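You operate a simulated robot arm through the tools that you are given. There is no shell and no other tool. Be economical: measure what you need, move in short steps, check, and stop when the job is done.

You run a simulated two-armed robot. Do the job below in one go: nothing can be reset, and whatever is moved stays where it is left.

JOB
Wipe up the spill on the service bench top with the rag there and put it back.

It is judged by the outcome, as a careful person would: the job done as asked, and still so three seconds after it is handed in. It fails if anything else is knocked over, pushed out of place, dropped, spilled or broken.

ROBOT AND FRAMES
Two 7-joint arms with two-finger grippers on one trunk, on a base that drives. Base frame: it is fixed to the floor where the robot stands at the start and does not move with it; the origin is under the middle of the robot, x ahead of it, y to its left, z up; the surface under the hand at the start is at about z = 0.8. Readings come in m, degrees, newtons and seconds.
The left shoulder is at the start at [0.078, 0.151, 0.988], the right one opposite. With the tool pointing down near the work surface each hand reaches from about 0.3 to 0.8 m from the robot's upright axis, wherever it stands, measured 20 degrees to its own side. Payload 2.54 kg a hand.
The TCP of each hand is the grasp point between the finger pads, 0.03 m short of the fingertips. In the tool frame z runs along the fingers and y along their closing line. Largest opening 0.116 m; the body of the gripper starts 0.095 m behind the TCP.
Orientation is that of the tool frame in the base frame, as a unit quaternion [x, y, z, w]. With the fingers straight down and closing along the base's y, the tool's x points along the base's -x, its y along +y and its z along -z.

CONTROLS
- The arms move only by the tool jog_arm. It takes "left_commands", "right_commands" or both (then of equal length, played together; a hand with none holds still); each is one flat list of numbers, 7 for each row, row after row: the shift along the tool's x, y, z in cm, then the turn, a rotation vector about the tool's x, y, z in degrees, then the closure in counts, from 0 (fully open) to 255 (shut). In form: [x, y, z, ax, ay, az, jaw, x, y, z, ax, ay, az, jaw, ...]. A call has 1 to 20 rows; each row is the pose to reach, as a shift and turn from the pose commanded when the call began, along the tool's axes at that moment. Each row takes 0.2 s and may step no farther than 0.05 m and 8.6 degrees from the row before; otherwise, or with a gripper value out of range, the whole call is refused. Where a pose cannot be reached the arm comes as near as it can. A force on the tool above 40 N (or 10 N above the force at the start of the call, whichever is more), or a blocked arm, ends the call early, and 0.2 s more pass. Each finger travels about 0.072 m/s and halts on what it meets, pressing with about 28 N; the grip force reading is that of the motor and also rises with nothing between the fingers. The clock runs only during rows and for 0.2 s after the last one: add rows that repeat a pose to give the fingers time. It gives the time, the measured TCP pose, the force on the tool (base axes), the opening and the grip force at its end, in the units of the frame above (readings bear some noise), with the torque about the TCP (base axes, N m) and any sound that the robot's microphone picked up.
- Cameras (640 x 400 px; columns grow to the right, rows downward): "scene" is now at [0.1592, 0.0149, 1.1318]; the picture's right is [0.17, -0.99, 0.00], its down [-0.33, -0.06, -0.94] and it looks along [0.93, 0.16, -0.34] (base axes); focal length 214 px, centre (320, 200). "left" rides on the left gripper at [0.069, 0.015, -0.122] in its tool frame; the picture's right is [-0.21, 0.98, 0.00], its down [-0.83, -0.18, -0.53] and it looks along [-0.52, -0.11, 0.85] (tool axes); focal length 251 px, centre (320, 200). "right" rides on the right gripper at [0.069, -0.015, -0.122] in its tool frame; the picture's right is [0.21, 0.98, 0.00], its down [-0.83, 0.18, -0.53] and it looks along [-0.52, 0.11, 0.85] (tool axes); focal length 251 px, centre (320, 200). There is no depth. A picture from a camera that has moved, and an enlarged one, comes with that camera's place and axes in the base frame and with its lens.
- grab_frame(camera): a new picture of that camera. It takes no simulated time.
- move_column(by): slides the trunk up (or, below 0, down) by that many m; the arms and the scene camera ride with it, the base frame stays. It gives what a move gives, with no picture.
- roll_base(legs): drives the robot by 1 to 6 legs, each [ahead, left, turn to the left] in m, m and degrees, along the robot's own axes; the way and the turn of a leg run together, so that a leg with both is an arc; at most 1.5 m and 180 degrees a leg. The arms and the cameras ride along, it lands a little off, and it stops where it bumps. It gives what a move gives.
- head_to(pan, tilt): turns the head with the scene camera to pan (to the left, within 80 degrees either way) and tilt (down, from -29 to 69), counted from straight ahead of the robot. It gives what a move gives.
- enlarge(camera, box): a new picture of the part [left, top, right, bottom] of that camera's present view, enlarged. It takes no simulated time.
- close_job(): hands the job in; it is judged then, once.

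Work in short steps. Places have to be worked out from the pictures, the camera data and where the tool is seen: move nearer, look again, correct. Check each grasp and each placing, and mend what went wrong. You have 120 turns and 88 pictures in all, those below and enlarged ones among them. Open the grippers and draw the arms clear of the work before you hand the job in, unless the task says otherwise; then end with one line.

The tools are called after ">>>" as a command line: name --argument value ..., lists and objects as JSON in quotes. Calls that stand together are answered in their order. jog_arm: Moves the arms, as the interface text tells. Its arguments: {"type":"object","properties":{"left_commands":{"type":"array"},"right_commands":{"type":"array"}},"required":[]} The other tools are called the same way: move_column (by) slides the trunk up or down; roll_base (legs) drives the base; head_to (pan, tilt) turns the head that bears the scene camera; grab_frame (camera) takes a picture; enlarge (camera, box) takes an enlarged picture of a part of a camera's view; close_job () hands the job in.

At the start:

```text
time: 0.0
left_position: [0.3896, 0.3767, 1.0409]
left_tool_rot: [0.0, 1.0, -0.001, 0.0]
left_force: [0.6, 0.5, -0.4]
left_moment: [0.01, 0.03, -0.02]
left_gripper_width: 0.116
left_grasp_force: 0.0
right_position: [0.4026, -0.0639, 1.0897]
right_tool_rot: [0.001, 1.0, 0.0, 0.0]
right_force: [0.4, -0.2, -0.1]
right_moment: [0.01, 0.02, 0.03]
right_gripper_width: 0.1158
right_grasp_force: 0.0
trunk travel left (down, up): [-0.225, 0.064]
robot x, y, heading: [-0.0034, 0.0013, -0.2]
head pan, tilt: [9.9, 19.8]
```

scene: 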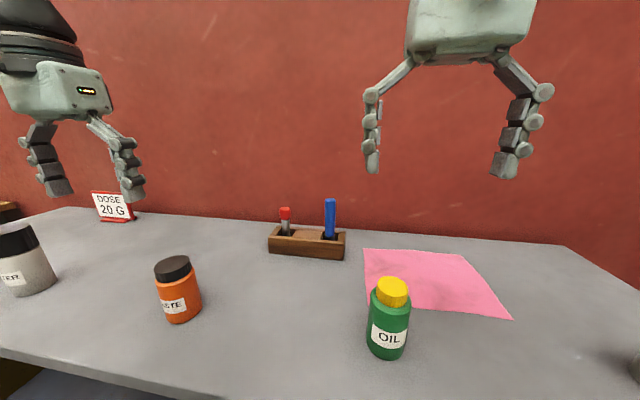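
right: 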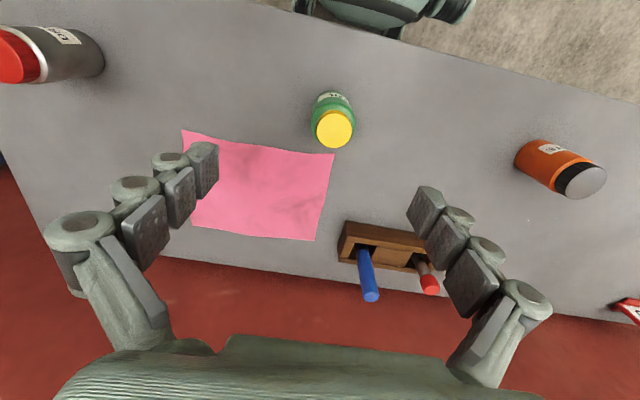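
left: 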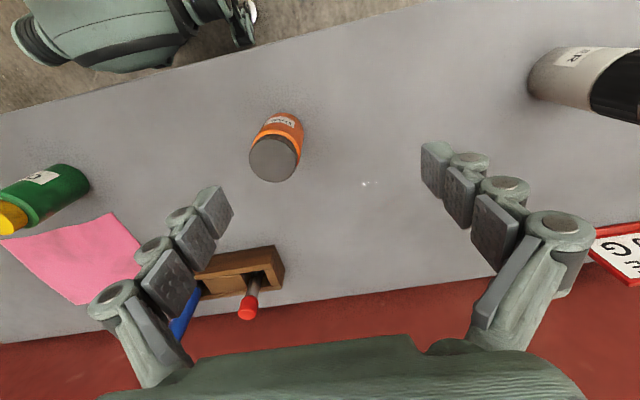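

The pink sheet is probably the rag, but I see no clear spill yet. I'll look around the bench, starting with the right side.

>>> head_to --pan -35 --tilt 35

>>> grab_frame --camera "scene"

>>> head_to --pan 40 --tilt 35

>>> grab_frame --camera "scene"

>>> enlarge --camera "left" --box '[220, 100, 540, 300]'

```text
time: 1.1
left_position: [0.3891, 0.3764, 1.0402]
left_tool_rot: [0.0, 1.0, 0.0, 0.0]
left_force: [0.2, -0.2, 0.0]
left_moment: [-0.01, -0.01, 0.01]
left_gripper_width: 0.116
left_grasp_force: 0.0
right_position: [0.4024, -0.0654, 1.0893]
right_tool_rot: [0.001, 1.0, 0.001, 0.0]
right_force: [-0.1, 0.2, 0.5]
right_moment: [-0.01, 0.0, 0.02]
right_gripper_width: 0.1159
right_grasp_force: 0.0
trunk travel left (down, up): [-0.225, 0.064]
robot x, y, heading: [0.0033, 0.0025, -0.2]
head pan, tilt: [-35.0, 35.0]
```

```text
84 pictures are left
camera scene: at [0.1396, -0.0514, 1.1076], right [-0.57, -0.82, 0.0], down [-0.47, 0.33, -0.82], along [0.67, -0.47, -0.57], focal length 214 px, centre (320, 200)
```

scene: 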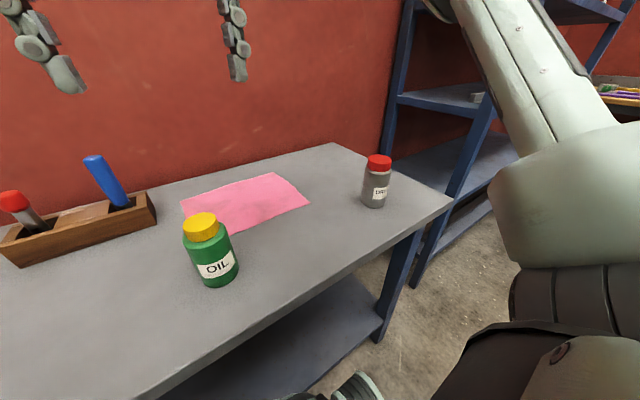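

```text
time: 2.6
left_position: [0.3892, 0.3771, 1.0406]
left_tool_rot: [-0.001, 1.0, 0.0, 0.0]
left_force: [-1.1, -0.5, 0.3]
left_moment: [0.01, -0.01, 0.0]
left_gripper_width: 0.1162
left_grasp_force: 0.1
right_position: [0.4028, -0.065, 1.0902]
right_tool_rot: [0.001, 1.0, 0.001, 0.0]
right_force: [-0.6, 0.1, 1.1]
right_moment: [0.01, 0.0, 0.0]
right_gripper_width: 0.1158
right_grasp_force: 0.1
trunk travel left (down, up): [-0.225, 0.064]
robot x, y, heading: [-0.0002, -0.0007, 0.1]
head pan, tilt: [40.0, 35.0]
```

```text
83 pictures are left
camera scene: at [0.1349, 0.0556, 1.1076], right [0.64, -0.77, 0.0], down [-0.44, -0.37, -0.82], along [0.63, 0.53, -0.57], focal length 214 px, centre (320, 200)
```

scene: 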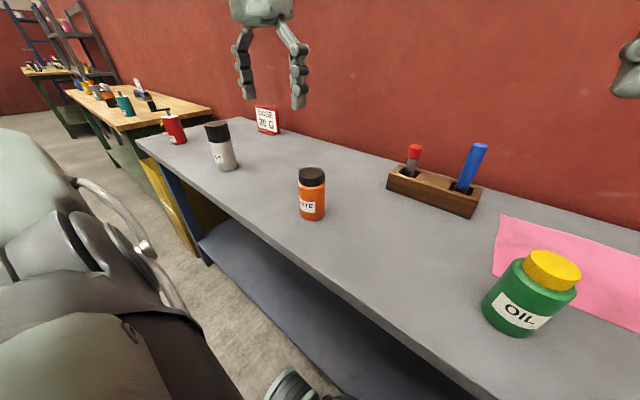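

```text
2.00 times, centred on (380, 200) of left
camera zoom: at [0.321, 0.3927, 1.1619], right [0.21, 0.98, 0.0], down [0.83, -0.18, 0.53], along [0.52, -0.11, -0.85], focal length 503 px, centre (200, 200)
```

zoom: 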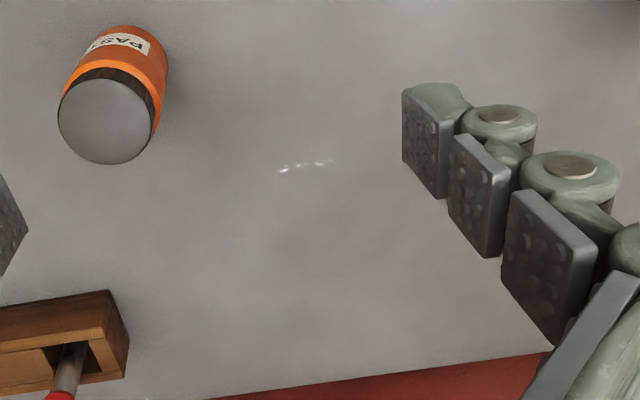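

Faint glints near (0.53, 0.44) hint at a clear spill. I'll shift the left hand and see whether they stay put on the bench.

>>> jog_arm --left_commands '[0, 4, 0, 0, 0, 0, 0, 0, 8, 0, 0, 0, 0, 0, 0, 12, 0, 0, 0, 0, 0, 4, 12, 0, 0, 0, 0, 0, 8, 12, 0, 0, 0, 0, 0]'

>>> grab_frame --camera "left"

>>> enlarge --camera "scene" --box '[200, 100, 440, 250]'

>>> enlarge --camera "right" --box '[400, 50, 640, 200]'

```text
time: 3.8
left_position: [0.3063, 0.498, 1.0414]
left_tool_rot: [-0.001, 1.0, 0.0, 0.0]
left_force: [-0.1, 0.0, 0.4]
left_moment: [0.01, 0.03, -0.01]
left_gripper_width: 0.1162
left_grasp_force: 0.1
right_position: [0.4032, -0.0646, 1.09]
right_tool_rot: [0.001, 1.0, 0.001, 0.001]
right_force: [0.6, 0.1, 0.1]
right_moment: [0.01, 0.02, 0.0]
right_gripper_width: 0.116
right_grasp_force: 0.1
trunk travel left (down, up): [-0.225, 0.064]
robot x, y, heading: [-0.0039, 0.002, -0.2]
head pan, tilt: [40.0, 35.0]
```

```text
81 pictures are left
camera left: at [0.2389, 0.5134, 1.1625], right [0.21, 0.98, 0.0], down [0.83, -0.18, 0.53], along [0.52, -0.11, -0.85], focal length 251 px, centre (320, 200)
```

left: 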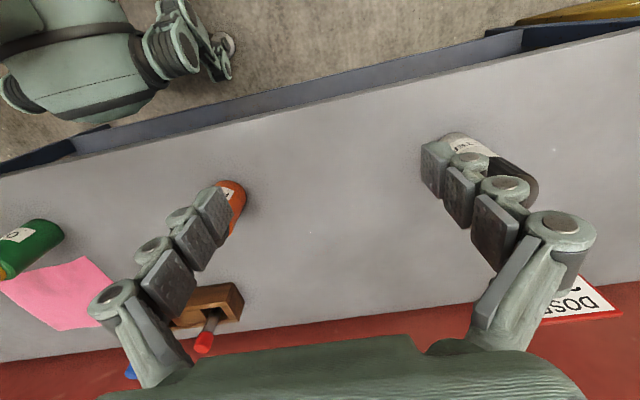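

```text
2.67 times, centred on (320, 175) of scene
camera zoom: at [0.1344, 0.0556, 1.1077], right [0.64, -0.77, 0.0], down [-0.44, -0.37, -0.82], along [0.63, 0.53, -0.57], focal length 572 px, centre (320, 267)
```

zoom: 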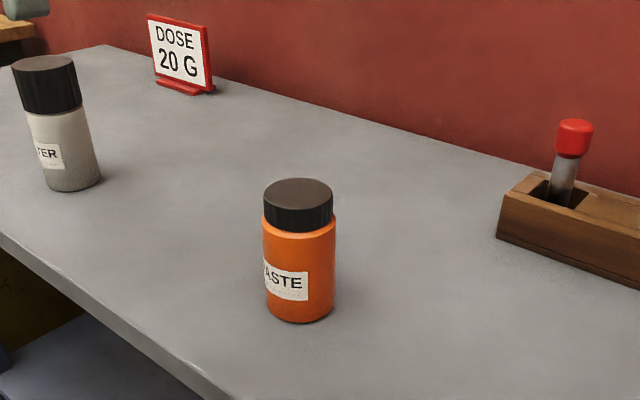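

```text
2.67 times, centred on (520, 125) of right
camera zoom: at [0.3337, -0.0813, 1.2114], right [-0.21, 0.98, 0.0], down [0.83, 0.18, 0.54], along [0.52, 0.12, -0.84], focal length 670 px, centre (-213, 400)
```

zoom: 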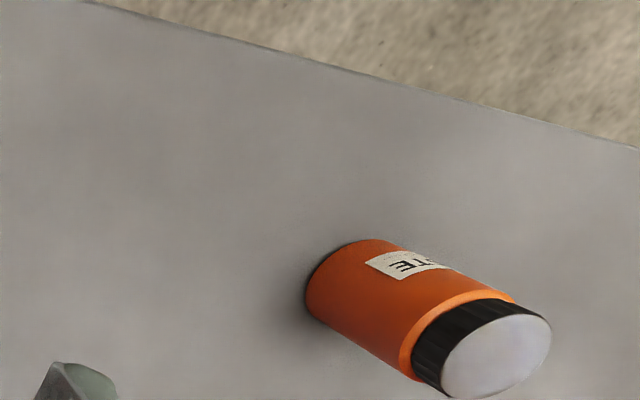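

Something small is still at the predicted spot, plus another near (553,150). I'll enlarge both.

>>> enlarge --camera "left" --box '[232, 180, 392, 280]'

>>> enlarge --camera "left" --box '[480, 100, 640, 200]'

```text
4.00 times, centred on (312, 230) of left
camera zoom: at [0.2389, 0.5134, 1.1625], right [0.21, 0.98, 0.0], down [0.83, -0.18, 0.53], along [0.52, -0.11, -0.85], focal length 1006 px, centre (352, 80)
```

zoom: 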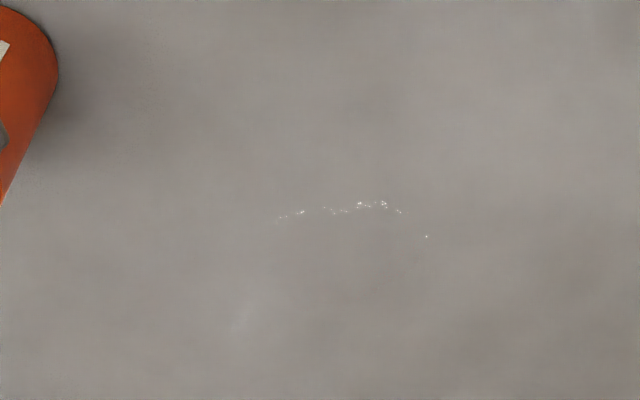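

```text
4.00 times, centred on (560, 150) of left
camera zoom: at [0.2389, 0.5134, 1.1625], right [0.21, 0.98, 0.0], down [0.83, -0.18, 0.53], along [0.52, -0.11, -0.85], focal length 1006 px, centre (-640, 400)
```

zoom: 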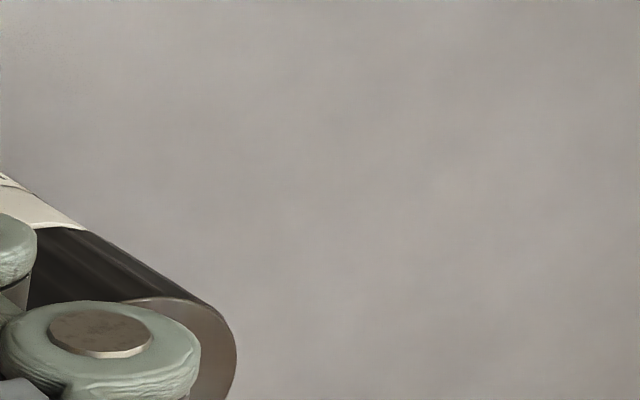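

The glints look like the rim of a clear puddle. I'll lower the left hand for a closer, more grazing look, staying clear of the bottles.

>>> jog_arm --left_commands '[0, 0, 4, 0, 0, 0, 0, 0, 0, 8, 0, 0, 0, 0, 0, 0, 11, 0, 0, 0, 0]'

>>> grab_frame --camera "left"

>>> enlarge --camera "left" --box '[220, 180, 460, 330]'

```text
time: 4.6
left_position: [0.3094, 0.4966, 0.9315]
left_tool_rot: [0.0, 1.0, 0.001, 0.0]
left_force: [-0.2, -0.5, -0.7]
left_moment: [0.01, 0.0, 0.0]
left_gripper_width: 0.1157
left_grasp_force: 0.0
right_position: [0.4024, -0.0651, 1.0908]
right_tool_rot: [0.001, 1.0, 0.0, 0.0]
right_force: [0.1, 0.0, -0.1]
right_moment: [-0.01, 0.02, 0.05]
right_gripper_width: 0.1161
right_grasp_force: 0.2
trunk travel left (down, up): [-0.225, 0.064]
robot x, y, heading: [0.0016, 0.0012, 0.2]
head pan, tilt: [40.0, 35.0]
```

```text
76 pictures are left
camera left: at [0.2406, 0.5127, 1.0516], right [0.21, 0.98, 0.0], down [0.83, -0.18, 0.53], along [0.52, -0.11, -0.85], focal length 251 px, centre (320, 200)
```

left: 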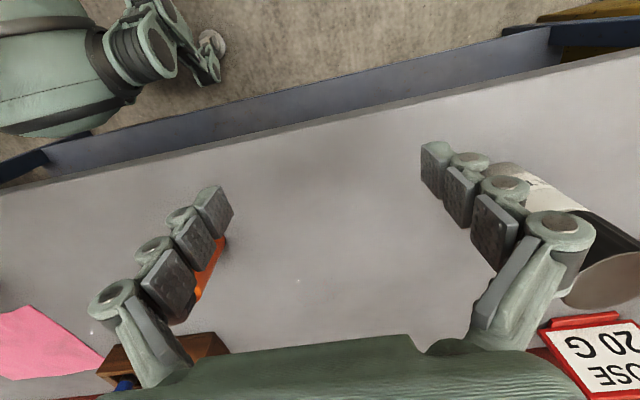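

```text
2.67 times, centred on (340, 255) of left
camera zoom: at [0.2406, 0.5127, 1.0516], right [0.21, 0.98, 0.0], down [0.83, -0.18, 0.53], along [0.52, -0.11, -0.85], focal length 670 px, centre (267, 53)
```

zoom: 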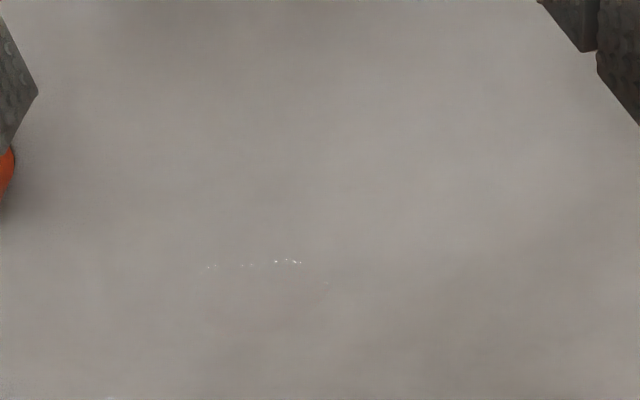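

The glints stay fixed at x≈0.527, y 0.42–0.47, so this is a real puddle's front edge. I'll move the hand over it to find its extent.

>>> jog_arm --left_commands '[-4, -1.5, -1, 0, 0, 0, 0, -8, -3, -1.5, 0, 0, 0, 0, -12, -4.5, -1.5, 0, 0, 0, 0, -15, -5, -1.5, 0, 0, 0, 0]'

>>> grab_frame --camera "left"

>>> enlarge --camera "left" --box '[220, 100, 460, 250]'

```text
time: 5.6
left_position: [0.4589, 0.4465, 0.9469]
left_tool_rot: [0.0, 1.0, 0.001, 0.001]
left_force: [0.9, -1.1, 0.6]
left_moment: [0.03, -0.04, 0.01]
left_gripper_width: 0.1161
left_grasp_force: 0.0
right_position: [0.4014, -0.0646, 1.0905]
right_tool_rot: [0.0, 1.0, 0.002, 0.001]
right_force: [-0.7, -0.6, 1.3]
right_moment: [0.03, -0.03, 0.01]
right_gripper_width: 0.1159
right_grasp_force: 0.0
trunk travel left (down, up): [-0.225, 0.064]
robot x, y, heading: [-0.001, -0.0024, -0.0]
head pan, tilt: [40.0, 35.0]
```

```text
74 pictures are left
camera left: at [0.3897, 0.4625, 1.068], right [0.21, 0.98, 0.0], down [0.82, -0.18, 0.54], along [0.52, -0.11, -0.84], focal length 251 px, centre (320, 200)
```

left: 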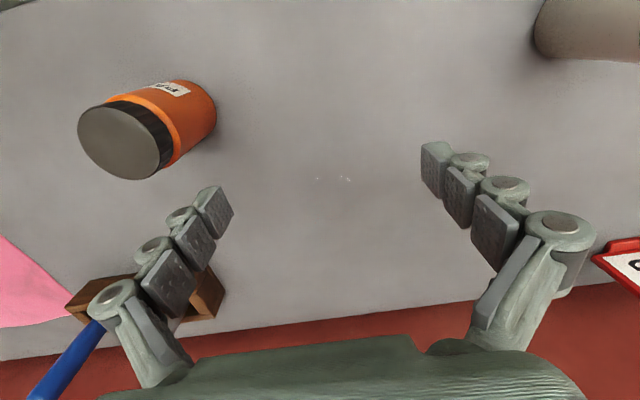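

```text
2.67 times, centred on (340, 175) of left
camera zoom: at [0.3897, 0.4625, 1.068], right [0.21, 0.98, 0.0], down [0.82, -0.18, 0.54], along [0.52, -0.11, -0.84], focal length 670 px, centre (267, 267)
```

zoom: 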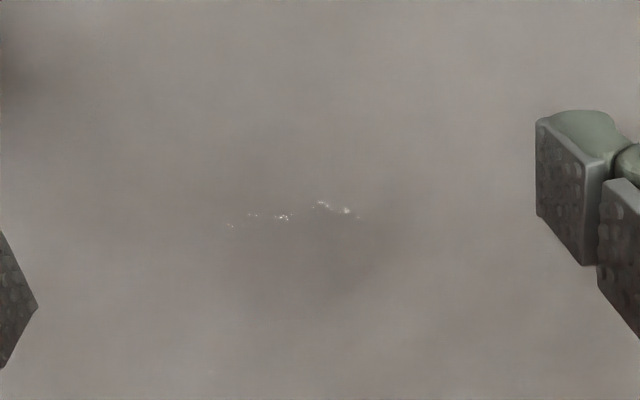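

The puddle is hard to see but sits around x 0.52–0.61, y 0.40–0.49. The rag is the flat pink sheet centred near (0.60, -0.14). I'll use the left arm for both and first move the right arm out to the right, with the left hand up.

>>> jog_arm --left_commands '[0, 0, -4, 0, 0, 0, 0, 0, 0, -8, 0, 0, 0, 0, 0, 0, -12, 0, 0, 0, 0, 0, 0, -16, 0, 0, 0, 0, 0, 0, -16, 0, 0, 0, 0, 0, 0, -16, 0, 0, 0, 0]' --right_commands '[0, -4.5, 0, 0, 0, 0, 0, 0, -9, 0, 0, 0, 0, 0, 2, -13.5, 0, 0, 0, 0, 0, 4, -18, 0, 0, 0, 0, 0, 6, -22.5, 0, 0, 0, 0, 0, 8, -27, 0, 0, 0, 0, 0]'

>>> head_to --pan -8 --tilt 35

>>> grab_frame --camera "scene"

```text
time: 7.0
left_position: [0.4597, 0.4474, 1.1062]
left_tool_rot: [0.0, 1.0, 0.0, 0.0]
left_force: [0.2, 0.2, 0.3]
left_moment: [0.0, 0.02, 0.0]
left_gripper_width: 0.1158
left_grasp_force: 0.0
right_position: [0.3421, -0.3164, 1.0748]
right_tool_rot: [0.001, 1.0, 0.001, -0.001]
right_force: [0.2, -0.5, -1.0]
right_moment: [0.0, 0.0, -0.01]
right_gripper_width: 0.116
right_grasp_force: 0.1
right hand out of reach, approached as far as the arm can: row 6
trunk travel left (down, up): [-0.225, 0.064]
robot x, y, heading: [0.0013, -0.0015, 0.3]
head pan, tilt: [40.0, 35.0]
```

```text
time: 8.2
left_position: [0.4585, 0.4472, 1.105]
left_tool_rot: [0.0, 1.0, -0.001, 0.0]
left_force: [-0.6, -0.9, 0.0]
left_moment: [0.0, 0.01, 0.02]
left_gripper_width: 0.116
left_grasp_force: 0.1
right_position: [0.3404, -0.3144, 1.0742]
right_tool_rot: [0.001, 1.0, 0.001, 0.0]
right_force: [0.4, 0.3, -0.7]
right_moment: [0.0, 0.02, -0.03]
right_gripper_width: 0.1161
right_grasp_force: 0.1
trunk travel left (down, up): [-0.225, 0.064]
robot x, y, heading: [0.002, -0.0001, -0.2]
head pan, tilt: [-8.0, 35.0]
```

```text
72 pictures are left
camera scene: at [0.1546, -0.0132, 1.1076], right [-0.14, -0.99, 0.0], down [-0.57, 0.08, -0.82], along [0.81, -0.11, -0.57], focal length 214 px, centre (320, 200)
```

scene: 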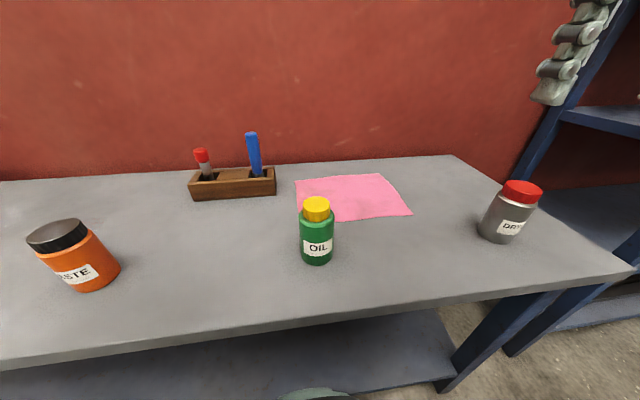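

Clear path now. Moving the left hand high across to above the rag.

>>> jog_arm --left_commands '[0, -4.8, 0, 0, 0, 0, 0, 0, -9.6, 0, 0, 0, 0, 0, 0, -14.4, 0, 0, 0, 0, 0, 0, -19.2, 0, 0, 0, 0, 0, 0, -24, 0, 0, 0, 0, 0, 0, -28.8, 0, 0, 0, 0, 0, 0, -33.6, 0, 0, 0, 0, 0, 0, -38.4, 0, 0, 0, 0, 0, 0, -43.2, 0, 0, 0, 0, 0, 0, -48, 0, 0, 0, 0, 0, -3, -52, 0, 0, 0, 0, 0, -6, -55, 0, 0, 0, 0, 0, -10, -58, 0, 0, 0, 0, 0, -14, -58.7, 0, 0, 0, 0, 0, -14, -58.7, 0, 0, 0, 0, 0]'

>>> grab_frame --camera "left"

>>> grab_frame --camera "scene"

```text
time: 11.3
left_position: [0.4433, 0.1016, 1.0702]
left_tool_rot: [0.0, 1.0, 0.0, 0.0]
left_force: [-0.7, -0.2, 0.0]
left_moment: [-0.02, 0.0, -0.02]
left_gripper_width: 0.1159
left_grasp_force: 0.2
left hand out of reach, approached as far as the arm can: row 7, 8, 9, 10, 11, 12, 13, 14, 15
right_position: [0.3413, -0.3152, 1.0755]
right_tool_rot: [0.001, 1.0, 0.001, 0.0]
right_force: [-0.1, 0.5, 0.8]
right_moment: [0.04, 0.02, 0.03]
right_gripper_width: 0.1164
right_grasp_force: 0.0
trunk travel left (down, up): [-0.225, 0.064]
robot x, y, heading: [0.0035, -0.001, 0.1]
head pan, tilt: [-8.0, 35.0]
```

```text
71 pictures are left
camera left: at [0.3746, 0.1176, 1.1915], right [0.21, 0.98, 0.0], down [0.83, -0.18, 0.53], along [0.52, -0.12, -0.85], focal length 251 px, centre (320, 200)
```

left: 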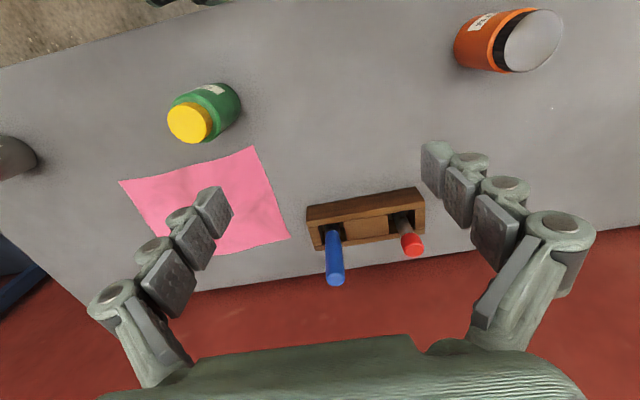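

```text
70 pictures are left
camera scene: at [0.1545, -0.0133, 1.1076], right [-0.14, -0.99, 0.0], down [-0.57, 0.08, -0.82], along [0.81, -0.11, -0.57], focal length 214 px, centre (320, 200)
```

scene: 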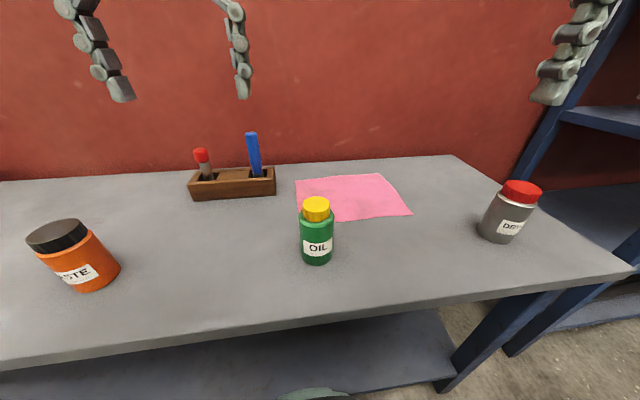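

The left arm can't reach the rag from here. I'll use the right arm for the rag and drive the base left for the spill. Swapping hand positions.

>>> jog_arm --left_commands '[0, 4.8, 0, 0, 0, 0, 0, 0, 9.6, 0, 0, 0, 0, 0, 1, 14.4, 0, 0, 0, 0, 0, 2, 19, 0, 0, 0, 0, 0, 4, 23, 0, 0, 0, 0, 0, 6, 26, 0, 0, 0, 0, 0, 8, 28, 0, 0, 0, 0, 0]' --right_commands '[0, 0, 0, 0, 0, 0, 0, -4, 2.5, 0, 0, 0, 0, 0, -8, 5.5, 0, 0, 0, 0, 0, -12, 8, 0, 0, 0, 0, 0, -16, 11, 0, 0, 0, 0, 0, -20, 14, 0, 0, 0, 0, 0, -22, 17, 0, 0, 0, 0, 0]'

>>> grab_frame --camera "right"

```text
time: 12.9
left_position: [0.3697, 0.3883, 1.0634]
left_tool_rot: [0.0, 1.0, 0.0, 0.0]
left_force: [-0.3, -0.6, -1.0]
left_moment: [0.01, 0.02, -0.04]
left_gripper_width: 0.116
left_grasp_force: 0.0
right_position: [0.5596, -0.1443, 1.0744]
right_tool_rot: [0.001, 1.0, 0.001, 0.0]
right_force: [0.6, 0.5, 0.7]
right_moment: [-0.04, 0.0, 0.01]
right_gripper_width: 0.116
right_grasp_force: 0.0
trunk travel left (down, up): [-0.225, 0.064]
robot x, y, heading: [0.0002, -0.0014, -0.1]
head pan, tilt: [-8.0, 35.0]
```

```text
69 pictures are left
camera right: at [0.4918, -0.1604, 1.1964], right [-0.21, 0.98, 0.0], down [0.83, 0.18, 0.53], along [0.52, 0.11, -0.85], focal length 251 px, centre (320, 200)
```

right: 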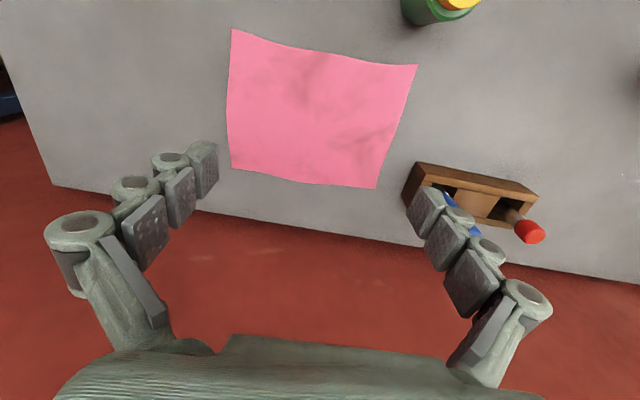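

Rag corners agree with bench z=0.80, with its centre at (0.595, -0.147). Descending over the centre, to just above the surface.

>>> jog_arm --right_commands '[-1.5, 0, 4.5, 0, 0, 0, 0, -3.5, 0, 9, 0, 0, 0, 0, -3.5, 0, 13.5, 0, 0, 0, 0, -3.5, 0, 18, 0, 0, 0, 0, -3.5, 0, 21.5, 0, 0, 0, 40, -3.5, 0, 23, 0, 0, 0, 40, -3.5, 0, 23, 0, 0, 0, 40]'

>>> grab_frame --camera "right"

```text
time: 14.6
left_position: [0.3623, 0.3918, 1.0675]
left_tool_rot: [-0.001, 1.0, -0.004, 0.005]
left_force: [0.0, -0.1, 0.3]
left_moment: [0.01, 0.01, -0.02]
left_gripper_width: 0.1161
left_grasp_force: 0.1
right_position: [0.5948, -0.1426, 0.861]
right_tool_rot: [0.001, 1.0, -0.003, 0.013]
right_force: [0.5, -0.8, -1.3]
right_moment: [-0.02, -0.01, 0.0]
right_gripper_width: 0.0978
right_grasp_force: 0.1
trunk travel left (down, up): [-0.225, 0.064]
robot x, y, heading: [-0.0001, 0.0028, -0.2]
head pan, tilt: [-8.0, 35.0]
```

```text
68 pictures are left
camera right: at [0.5236, -0.1587, 0.9807], right [-0.21, 0.98, -0.01], down [0.81, 0.18, 0.55], along [0.54, 0.11, -0.83], focal length 251 px, centre (320, 200)
```

right: 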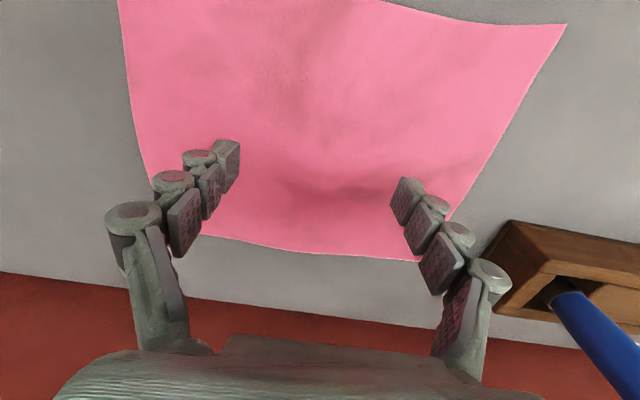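

The hand stopped 1.7 cm short and the left hand shifted slightly, so something may be touching. I'll check the scene.

>>> grab_frame --camera "scene"

```text
67 pictures are left
camera scene: at [0.1475, -0.0085, 1.1104], right [-0.14, -0.99, 0.0], down [-0.56, 0.08, -0.82], along [0.82, -0.12, -0.57], focal length 214 px, centre (320, 200)
```

scene: 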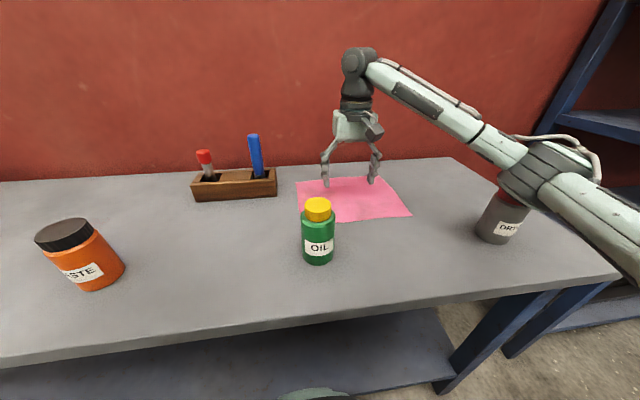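

The right elbow is resting on or near the grey bottle. I'll back straight up the same way.

>>> jog_arm --right_commands '[0, 0, -1.5, 0, 0, 0, 40, 0, 0, -4, 0, 0, 0, 40, 0, 0, -8, 0, 0, 0, 40, 0, 0, -12, 0, 0, 0, 40, 0, 0, -16, 0, 0, 0, 40, 0, 0, -20, 0, 0, 0, 40]'

>>> head_to --pan -35 --tilt 35

>>> grab_frame --camera "scene"

```text
time: 15.9
left_position: [0.3697, 0.3881, 1.0649]
left_tool_rot: [0.0, 1.0, -0.001, 0.0]
left_force: [-0.4, -0.1, 0.1]
left_moment: [-0.01, -0.02, 0.02]
left_gripper_width: 0.1161
left_grasp_force: 0.1
right_position: [0.5968, -0.1447, 1.0484]
right_tool_rot: [0.001, 1.0, 0.001, 0.0]
right_force: [-0.3, 0.4, 0.3]
right_moment: [0.02, 0.01, 0.0]
right_gripper_width: 0.0978
right_grasp_force: 0.1
trunk travel left (down, up): [-0.225, 0.064]
robot x, y, heading: [-0.0007, 0.0029, -0.1]
head pan, tilt: [-8.0, 35.0]
```

```text
time: 16.9
left_position: [0.3703, 0.3871, 1.0646]
left_tool_rot: [0.001, 1.0, 0.0, 0.0]
left_force: [-0.1, -0.2, -0.6]
left_moment: [0.0, 0.02, 0.01]
left_gripper_width: 0.1161
left_grasp_force: 0.1
right_position: [0.5969, -0.1461, 1.0474]
right_tool_rot: [0.001, 1.0, 0.0, 0.0]
right_force: [-0.5, 0.7, -0.3]
right_moment: [0.01, 0.08, 0.0]
right_gripper_width: 0.0977
right_grasp_force: 0.1
trunk travel left (down, up): [-0.225, 0.064]
robot x, y, heading: [0.0018, 0.0028, -0.0]
head pan, tilt: [-35.0, 35.0]
```

```text
66 pictures are left
camera scene: at [0.1396, -0.0515, 1.1076], right [-0.57, -0.82, 0.0], down [-0.47, 0.33, -0.82], along [0.67, -0.47, -0.57], focal length 214 px, centre (320, 200)
```

scene: 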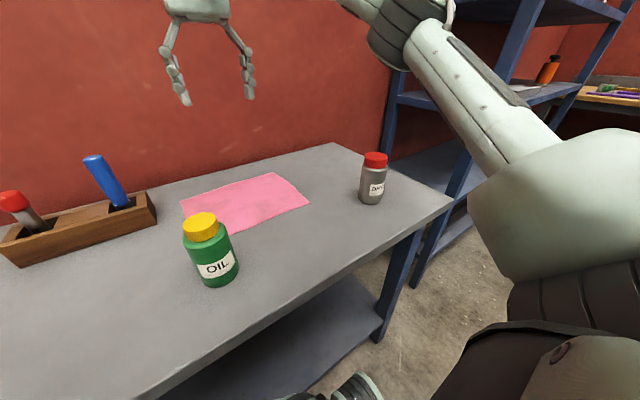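

The grey bottle shifted about 1 cm and is upright. To lift the elbows clear I'll raise the trunk fully and back the base off a little, so the arm is straighter.

>>> move_column --by 0.063

>>> roll_base --legs '[[-0.08, 0.06, 0]]'

>>> enlarge --camera "scene" --box '[320, 120, 480, 220]'

```text
time: 17.9
left_position: [0.3699, 0.3871, 1.1283]
left_tool_rot: [-0.001, 1.0, 0.001, 0.0]
left_force: [0.4, 0.4, -0.2]
left_moment: [-0.02, 0.03, 0.0]
left_gripper_width: 0.1162
left_grasp_force: 0.0
right_position: [0.5967, -0.1467, 1.11]
right_tool_rot: [0.001, 1.0, 0.001, -0.001]
right_force: [-1.5, -0.5, 0.6]
right_moment: [0.03, -0.02, 0.01]
right_gripper_width: 0.0978
right_grasp_force: 0.0
trunk travel left (down, up): [-0.288, 0.001]
robot x, y, heading: [-0.0035, -0.0003, 0.0]
head pan, tilt: [-35.0, 35.0]
```

```text
time: 19.1
left_position: [0.2895, 0.4476, 1.1266]
left_tool_rot: [-0.001, 1.0, 0.0, -0.001]
left_force: [0.1, -0.2, -0.2]
left_moment: [-0.04, -0.01, -0.01]
left_gripper_width: 0.116
left_grasp_force: 0.1
right_position: [0.5177, -0.0856, 1.1103]
right_tool_rot: [0.002, 1.0, 0.0, 0.001]
right_force: [-0.5, -0.6, 0.6]
right_moment: [0.0, -0.08, 0.01]
right_gripper_width: 0.0977
right_grasp_force: 0.1
trunk travel left (down, up): [-0.288, 0.001]
robot x, y, heading: [-0.0803, 0.0634, 0.1]
head pan, tilt: [-35.0, 35.0]
```

```text
4.00 times, centred on (400, 170) of scene
camera zoom: at [0.0599, 0.0094, 1.1707], right [-0.57, -0.82, 0.0], down [-0.47, 0.33, -0.82], along [0.67, -0.47, -0.57], focal length 858 px, centre (0, 320)
```

zoom: 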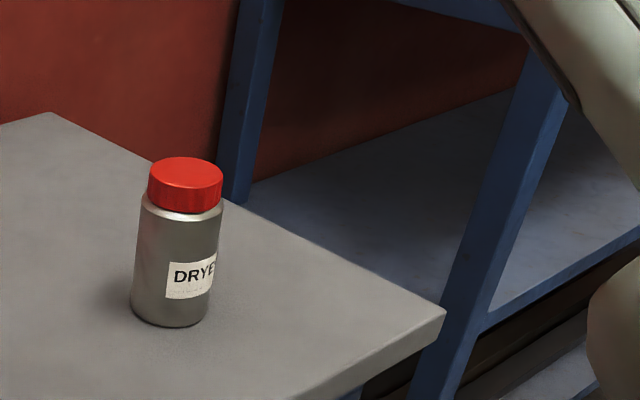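

Now moving over the rag centre and partway down, then checking the elbow.

>>> jog_arm --right_commands '[-4, -3, 0, 0, 0, 0, 40, -7.7, -6.1, 0, 0, 0, 0, 40, -7.7, -6.1, 4.5, 0, 0, 0, 40, -7.7, -6.1, 9, 0, 0, 0, 40, -7.7, -6.1, 13.5, 0, 0, 0, 40, -7.7, -6.1, 18, 0, 0, 0, 40]'

>>> grab_frame --camera "scene"

```text
time: 20.6
left_position: [0.2911, 0.4481, 1.1275]
left_tool_rot: [-0.001, 1.0, 0.0, 0.0]
left_force: [0.5, -0.2, -0.4]
left_moment: [0.01, 0.0, -0.02]
left_gripper_width: 0.1159
left_grasp_force: 0.0
right_position: [0.5953, -0.1477, 0.9282]
right_tool_rot: [0.002, 1.0, 0.001, 0.0]
right_force: [0.6, -0.7, -0.1]
right_moment: [0.01, 0.04, 0.01]
right_gripper_width: 0.0976
right_grasp_force: 0.1
trunk travel left (down, up): [-0.288, 0.001]
robot x, y, heading: [-0.078, 0.0604, -0.3]
head pan, tilt: [-35.0, 35.0]
```

```text
64 pictures are left
camera scene: at [0.0608, 0.0088, 1.1705], right [-0.57, -0.82, 0.0], down [-0.47, 0.33, -0.82], along [0.67, -0.47, -0.57], focal length 214 px, centre (320, 200)
```

scene: 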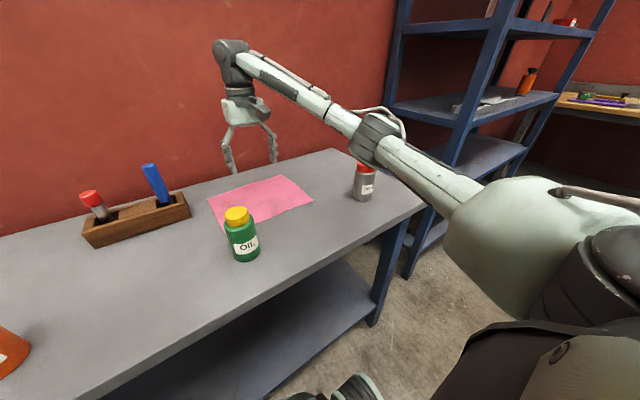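

The elbow is much higher and nearer than the bottle. Continuing down slowly to just above the rag.

>>> jog_arm --right_commands '[0, 0, 3, 0, 0, 0, 40, 0, 0, 6, 0, 0, 0, 40, 0, 0, 8.3, 0, 0, 0, 40, 0, 0, 8.3, 0, 0, 0, 40]'

>>> grab_frame --camera "scene"

>>> grab_frame --camera "right"

```text
time: 21.6
left_position: [0.2899, 0.448, 1.1276]
left_tool_rot: [0.0, 1.0, 0.0, 0.0]
left_force: [-0.9, -0.2, 1.0]
left_moment: [0.0, -0.01, -0.01]
left_gripper_width: 0.1161
left_grasp_force: 0.1
right_position: [0.5959, -0.1467, 0.8482]
right_tool_rot: [0.001, 1.0, 0.001, 0.001]
right_force: [0.3, 0.5, -0.3]
right_moment: [0.0, -0.02, 0.01]
right_gripper_width: 0.098
right_grasp_force: 0.0
trunk travel left (down, up): [-0.288, 0.001]
robot x, y, heading: [-0.079, 0.0611, 0.0]
head pan, tilt: [-35.0, 35.0]
```

```text
63 pictures are left
camera scene: at [0.0604, 0.0091, 1.1706], right [-0.57, -0.82, 0.0], down [-0.47, 0.33, -0.82], along [0.67, -0.47, -0.57], focal length 214 px, centre (320, 200)
```

scene: 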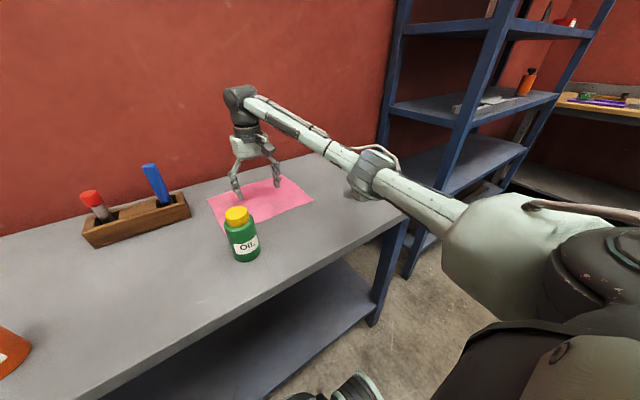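

```text
62 pictures are left
camera right: at [0.5266, -0.1632, 0.9687], right [-0.21, 0.98, 0.0], down [0.83, 0.18, 0.54], along [0.52, 0.12, -0.84], focal length 251 px, centre (320, 200)
```

right: 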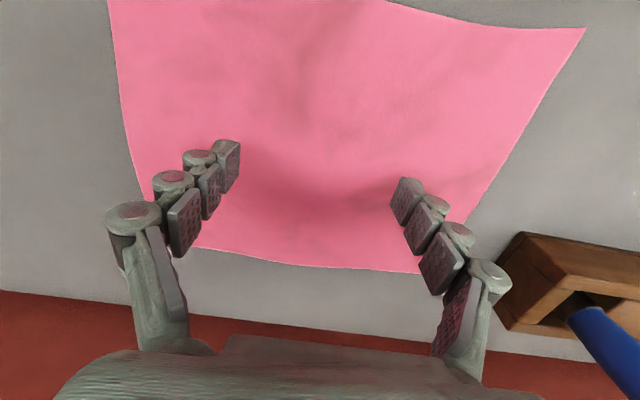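

No contact so far. Lowering the last 1.7 cm in small steps to touch the cloth.

>>> jog_arm --right_commands '[0, 0, 0.8, 0, 0, 0, 40, 0, 0, 1.4, 0, 0, 0, 40, 0, 0, 1.8, 0, 0, 0, 40, 0, 0, 1.8, 0, 0, 0, 40]'

>>> enlarge --camera "scene" --box '[200, 120, 440, 270]'

```text
time: 22.6
left_position: [0.2906, 0.4486, 1.1273]
left_tool_rot: [-0.001, 1.0, 0.0, 0.0]
left_force: [-0.5, 0.1, 0.0]
left_moment: [-0.01, 0.05, -0.06]
left_gripper_width: 0.1161
left_grasp_force: 0.0
right_position: [0.5935, -0.1462, 0.8287]
right_tool_rot: [0.001, 1.0, 0.001, 0.0]
right_force: [0.4, -0.4, 0.0]
right_moment: [0.04, 0.01, 0.03]
right_gripper_width: 0.098
right_grasp_force: 0.1
trunk travel left (down, up): [-0.288, 0.001]
robot x, y, heading: [-0.0787, 0.0597, 0.2]
head pan, tilt: [-35.0, 35.0]
```

```text
2.67 times, centred on (320, 195) of scene
camera zoom: at [0.0604, 0.0091, 1.1706], right [-0.57, -0.82, 0.0], down [-0.47, 0.33, -0.82], along [0.67, -0.47, -0.57], focal length 572 px, centre (320, 213)
```

zoom: 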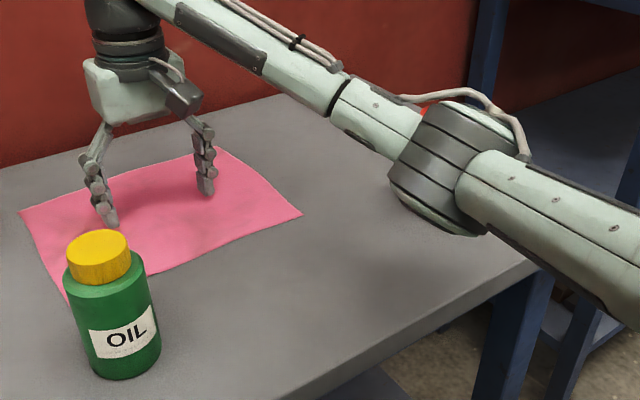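

No disturbance. I'll press about 4 mm further and close the fingers on the cloth.

>>> jog_arm --right_commands '[0, 0, 0.3, 0, 0, 0, 40, 0, 0, 0.3, 0, 0, 0, 100, 0, 0, 0.3, 0, 0, 0, 160, 0, 0, 0.3, 0, 0, 0, 210, 0, 0, 0.3, 0, 0, 0, 255, 0, 0, 0.3, 0, 0, 0, 255, 0, 0, 0.3, 0, 0, 0, 255]'

>>> grab_frame --camera "right"

```text
time: 24.1
left_position: [0.2894, 0.4483, 1.1281]
left_tool_rot: [-0.001, 1.0, 0.0, 0.002]
left_force: [1.0, 0.6, 0.0]
left_moment: [-0.01, 0.03, -0.01]
left_gripper_width: 0.1161
left_grasp_force: 0.0
right_position: [0.594, -0.1454, 0.8288]
right_tool_rot: [0.0, 1.0, 0.001, 0.002]
right_force: [-2.8, 0.0, 42.2]
right_moment: [0.0, 0.33, -0.02]
right_gripper_width: 0.0016
right_grasp_force: 28.4
trunk travel left (down, up): [-0.288, 0.001]
robot x, y, heading: [-0.0789, 0.0612, 0.1]
head pan, tilt: [-35.0, 35.0]
```

```text
60 pictures are left
camera right: at [0.5245, -0.1615, 0.9502], right [-0.21, 0.98, 0.0], down [0.82, 0.18, 0.54], along [0.53, 0.12, -0.84], focal length 251 px, centre (320, 200)
```

right: 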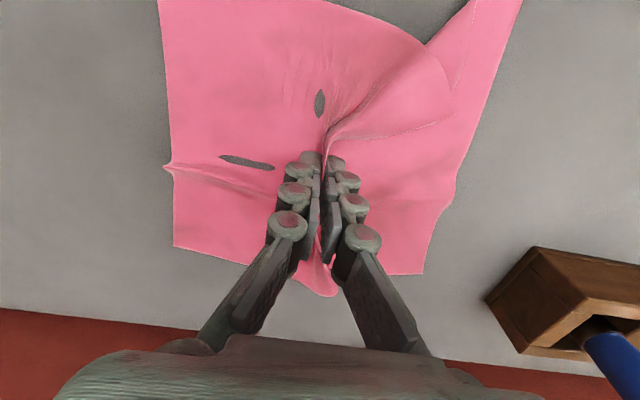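

The cloth bunched into the fingers with a 1.6 mm grip. Lifting gently to confirm.

>>> jog_arm --right_commands '[0, 0, -1, 0, 0, 0, 255, 0, 0, -3, 0, 0, 0, 255, 0, 0, -6, 0, 0, 0, 255, 0, 0, -9, 0, 0, 0, 255, 0, 0, -12, 0, 0, 0, 255]'

>>> grab_frame --camera "right"

>>> grab_frame --camera "scene"

```text
time: 25.4
left_position: [0.2898, 0.4483, 1.1284]
left_tool_rot: [-0.001, 1.0, 0.0, 0.0]
left_force: [0.0, 0.0, -0.3]
left_moment: [0.04, -0.03, -0.01]
left_gripper_width: 0.1161
left_grasp_force: 0.0
right_position: [0.5939, -0.1476, 0.946]
right_tool_rot: [0.001, 1.0, 0.0, 0.0]
right_force: [-0.5, 1.1, -1.3]
right_moment: [-0.03, -0.02, 0.01]
right_gripper_width: 0.0052
right_grasp_force: 26.5
trunk travel left (down, up): [-0.288, 0.001]
robot x, y, heading: [-0.0833, 0.0575, 0.1]
head pan, tilt: [-35.0, 35.0]
```

```text
59 pictures are left
camera right: at [0.5253, -0.1639, 1.067], right [-0.21, 0.98, 0.0], down [0.83, 0.18, 0.53], along [0.52, 0.12, -0.84], focal length 251 px, centre (320, 200)
```

right: 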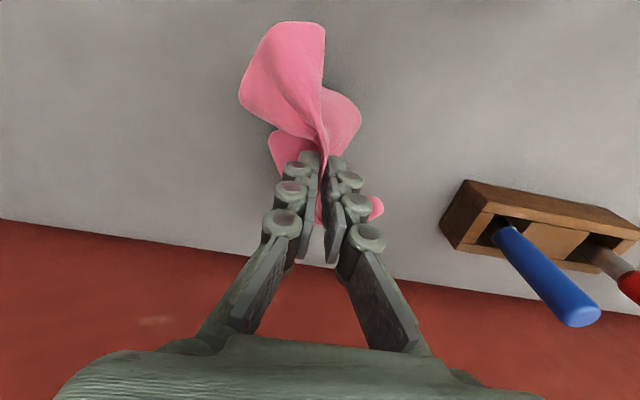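

```text
58 pictures are left
camera scene: at [0.06, 0.0092, 1.1706], right [-0.57, -0.82, 0.0], down [-0.47, 0.33, -0.82], along [0.67, -0.47, -0.57], focal length 214 px, centre (320, 200)
```

scene: 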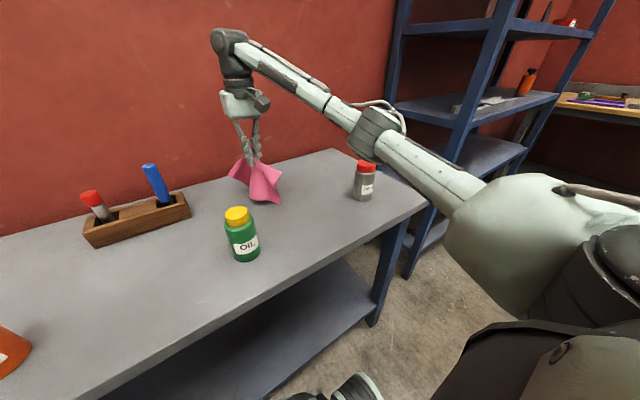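

Rag held. Raising it high and retracting a bit, then driving the base left so the right arm can work over the spill with its elbow clear of the bottles.

>>> jog_arm --right_commands '[0, 0, -4.5, 0, 0, 0, 255, 0, 0, -9, 0, 0, 0, 255, 0, 0, -13.5, 0, 0, 0, 255, 0, 0, -17, 0, 0, 0, 255, 4, 0, -17, 0, 0, 0, 255, 7, 0, -17, 0, 0, 0, 255]'

>>> roll_base --legs '[[0, 0.31, 0], [0, 0.31, 0]]'

>>> head_to --pan -15 --tilt 40

>>> grab_frame --camera "scene"

>>> grab_frame --camera "right"

```text
time: 26.8
left_position: [0.2895, 0.4472, 1.1286]
left_tool_rot: [0.0, 1.0, 0.0, 0.0]
left_force: [0.3, 0.5, 0.0]
left_moment: [0.01, -0.02, 0.0]
left_gripper_width: 0.1162
left_grasp_force: 0.1
right_position: [0.5243, -0.1479, 1.1169]
right_tool_rot: [0.0, 1.0, 0.002, 0.0]
right_force: [0.9, -0.1, -1.4]
right_moment: [-0.04, -0.04, 0.07]
right_gripper_width: 0.0023
right_grasp_force: 23.8
trunk travel left (down, up): [-0.288, 0.001]
robot x, y, heading: [-0.0783, 0.0615, 0.2]
head pan, tilt: [-35.0, 35.0]
```

```text
time: 33.5
left_position: [0.292, 1.0705, 1.1274]
left_tool_rot: [0.001, 1.0, 0.0, 0.0]
left_force: [0.0, 0.0, -1.0]
left_moment: [-0.01, 0.0, 0.02]
left_gripper_width: 0.116
left_grasp_force: 0.0
right_position: [0.5249, 0.4737, 1.1163]
right_tool_rot: [0.002, 1.0, 0.0, 0.0]
right_force: [-0.2, -0.1, -0.6]
right_moment: [-0.05, -0.02, 0.0]
right_gripper_width: 0.0
right_grasp_force: 27.7
trunk travel left (down, up): [-0.288, 0.001]
robot x, y, heading: [-0.0804, 0.6846, -0.3]
head pan, tilt: [-35.0, 35.0]
```

```text
time: 34.3
left_position: [0.2924, 1.0692, 1.1269]
left_tool_rot: [0.0, 1.0, 0.0, 0.0]
left_force: [-0.1, -0.2, -0.3]
left_moment: [0.02, -0.01, 0.01]
left_gripper_width: 0.1162
left_grasp_force: 0.0
right_position: [0.5246, 0.4734, 1.1166]
right_tool_rot: [0.002, 1.0, 0.001, -0.001]
right_force: [-0.1, -0.3, -0.8]
right_moment: [0.0, 0.0, 0.01]
right_gripper_width: 0.0
right_grasp_force: 27.9
trunk travel left (down, up): [-0.288, 0.001]
robot x, y, heading: [-0.0795, 0.6834, -0.0]
head pan, tilt: [-15.0, 40.0]
```

```text
57 pictures are left
camera scene: at [0.0709, 0.6607, 1.163], right [-0.26, -0.97, 0.0], down [-0.62, 0.17, -0.77], along [0.74, -0.2, -0.64], focal length 214 px, centre (320, 200)
```

scene: 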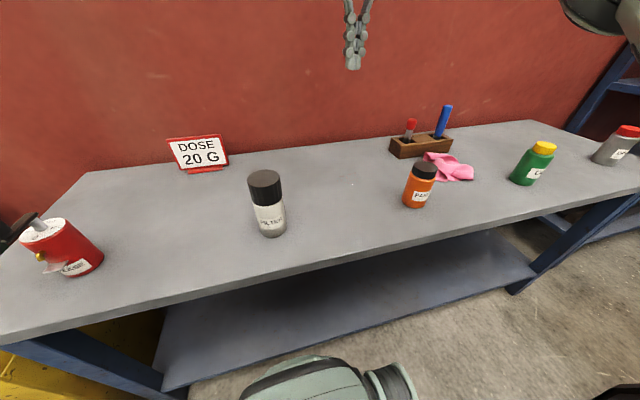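

```text
56 pictures are left
camera right: at [0.4567, 0.4567, 1.2374], right [-0.21, 0.98, 0.0], down [0.83, 0.18, 0.53], along [0.52, 0.11, -0.85], focal length 251 px, centre (320, 200)
```

right: 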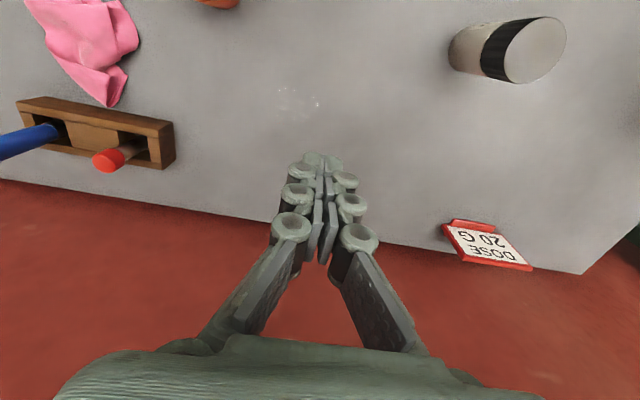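

The rag slipped out en route and fell near the rack, touching nothing else over. From here the spill shows more glints, so I'll enlarge both.

>>> enlarge --camera "right" --box '[220, 50, 380, 150]'

>>> enlarge --camera "right" --box '[0, 0, 240, 150]'

>>> enlarge --camera "scene" --box '[340, 80, 580, 230]'

```text
4.00 times, centred on (300, 100) of right
camera zoom: at [0.4567, 0.4567, 1.2374], right [-0.21, 0.98, 0.0], down [0.83, 0.18, 0.53], along [0.52, 0.11, -0.85], focal length 1006 px, centre (400, 600)
```

zoom: 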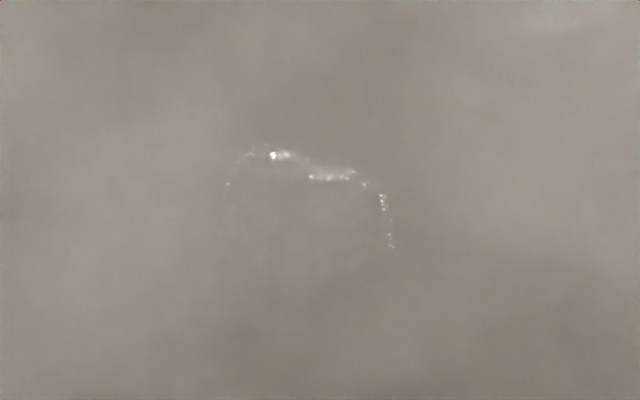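

```text
2.67 times, centred on (120, 75) of right
camera zoom: at [0.4567, 0.4567, 1.2374], right [-0.21, 0.98, 0.0], down [0.83, 0.18, 0.53], along [0.52, 0.11, -0.85], focal length 670 px, centre (853, 533)
```

zoom: 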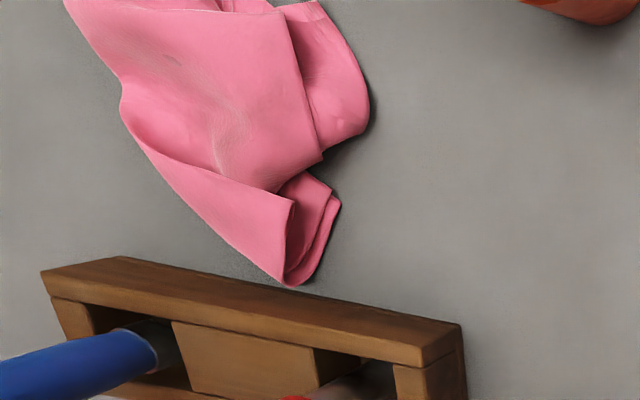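

```text
2.67 times, centred on (460, 155) of scene
camera zoom: at [0.0709, 0.6607, 1.163], right [-0.26, -0.97, 0.0], down [-0.62, 0.17, -0.77], along [0.74, -0.2, -0.64], focal length 572 px, centre (-53, 320)
```

zoom: 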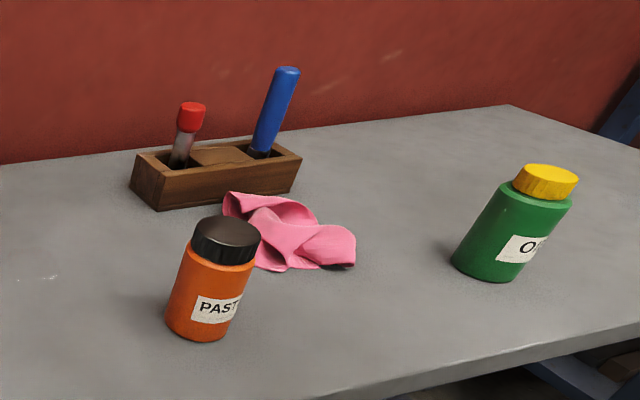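

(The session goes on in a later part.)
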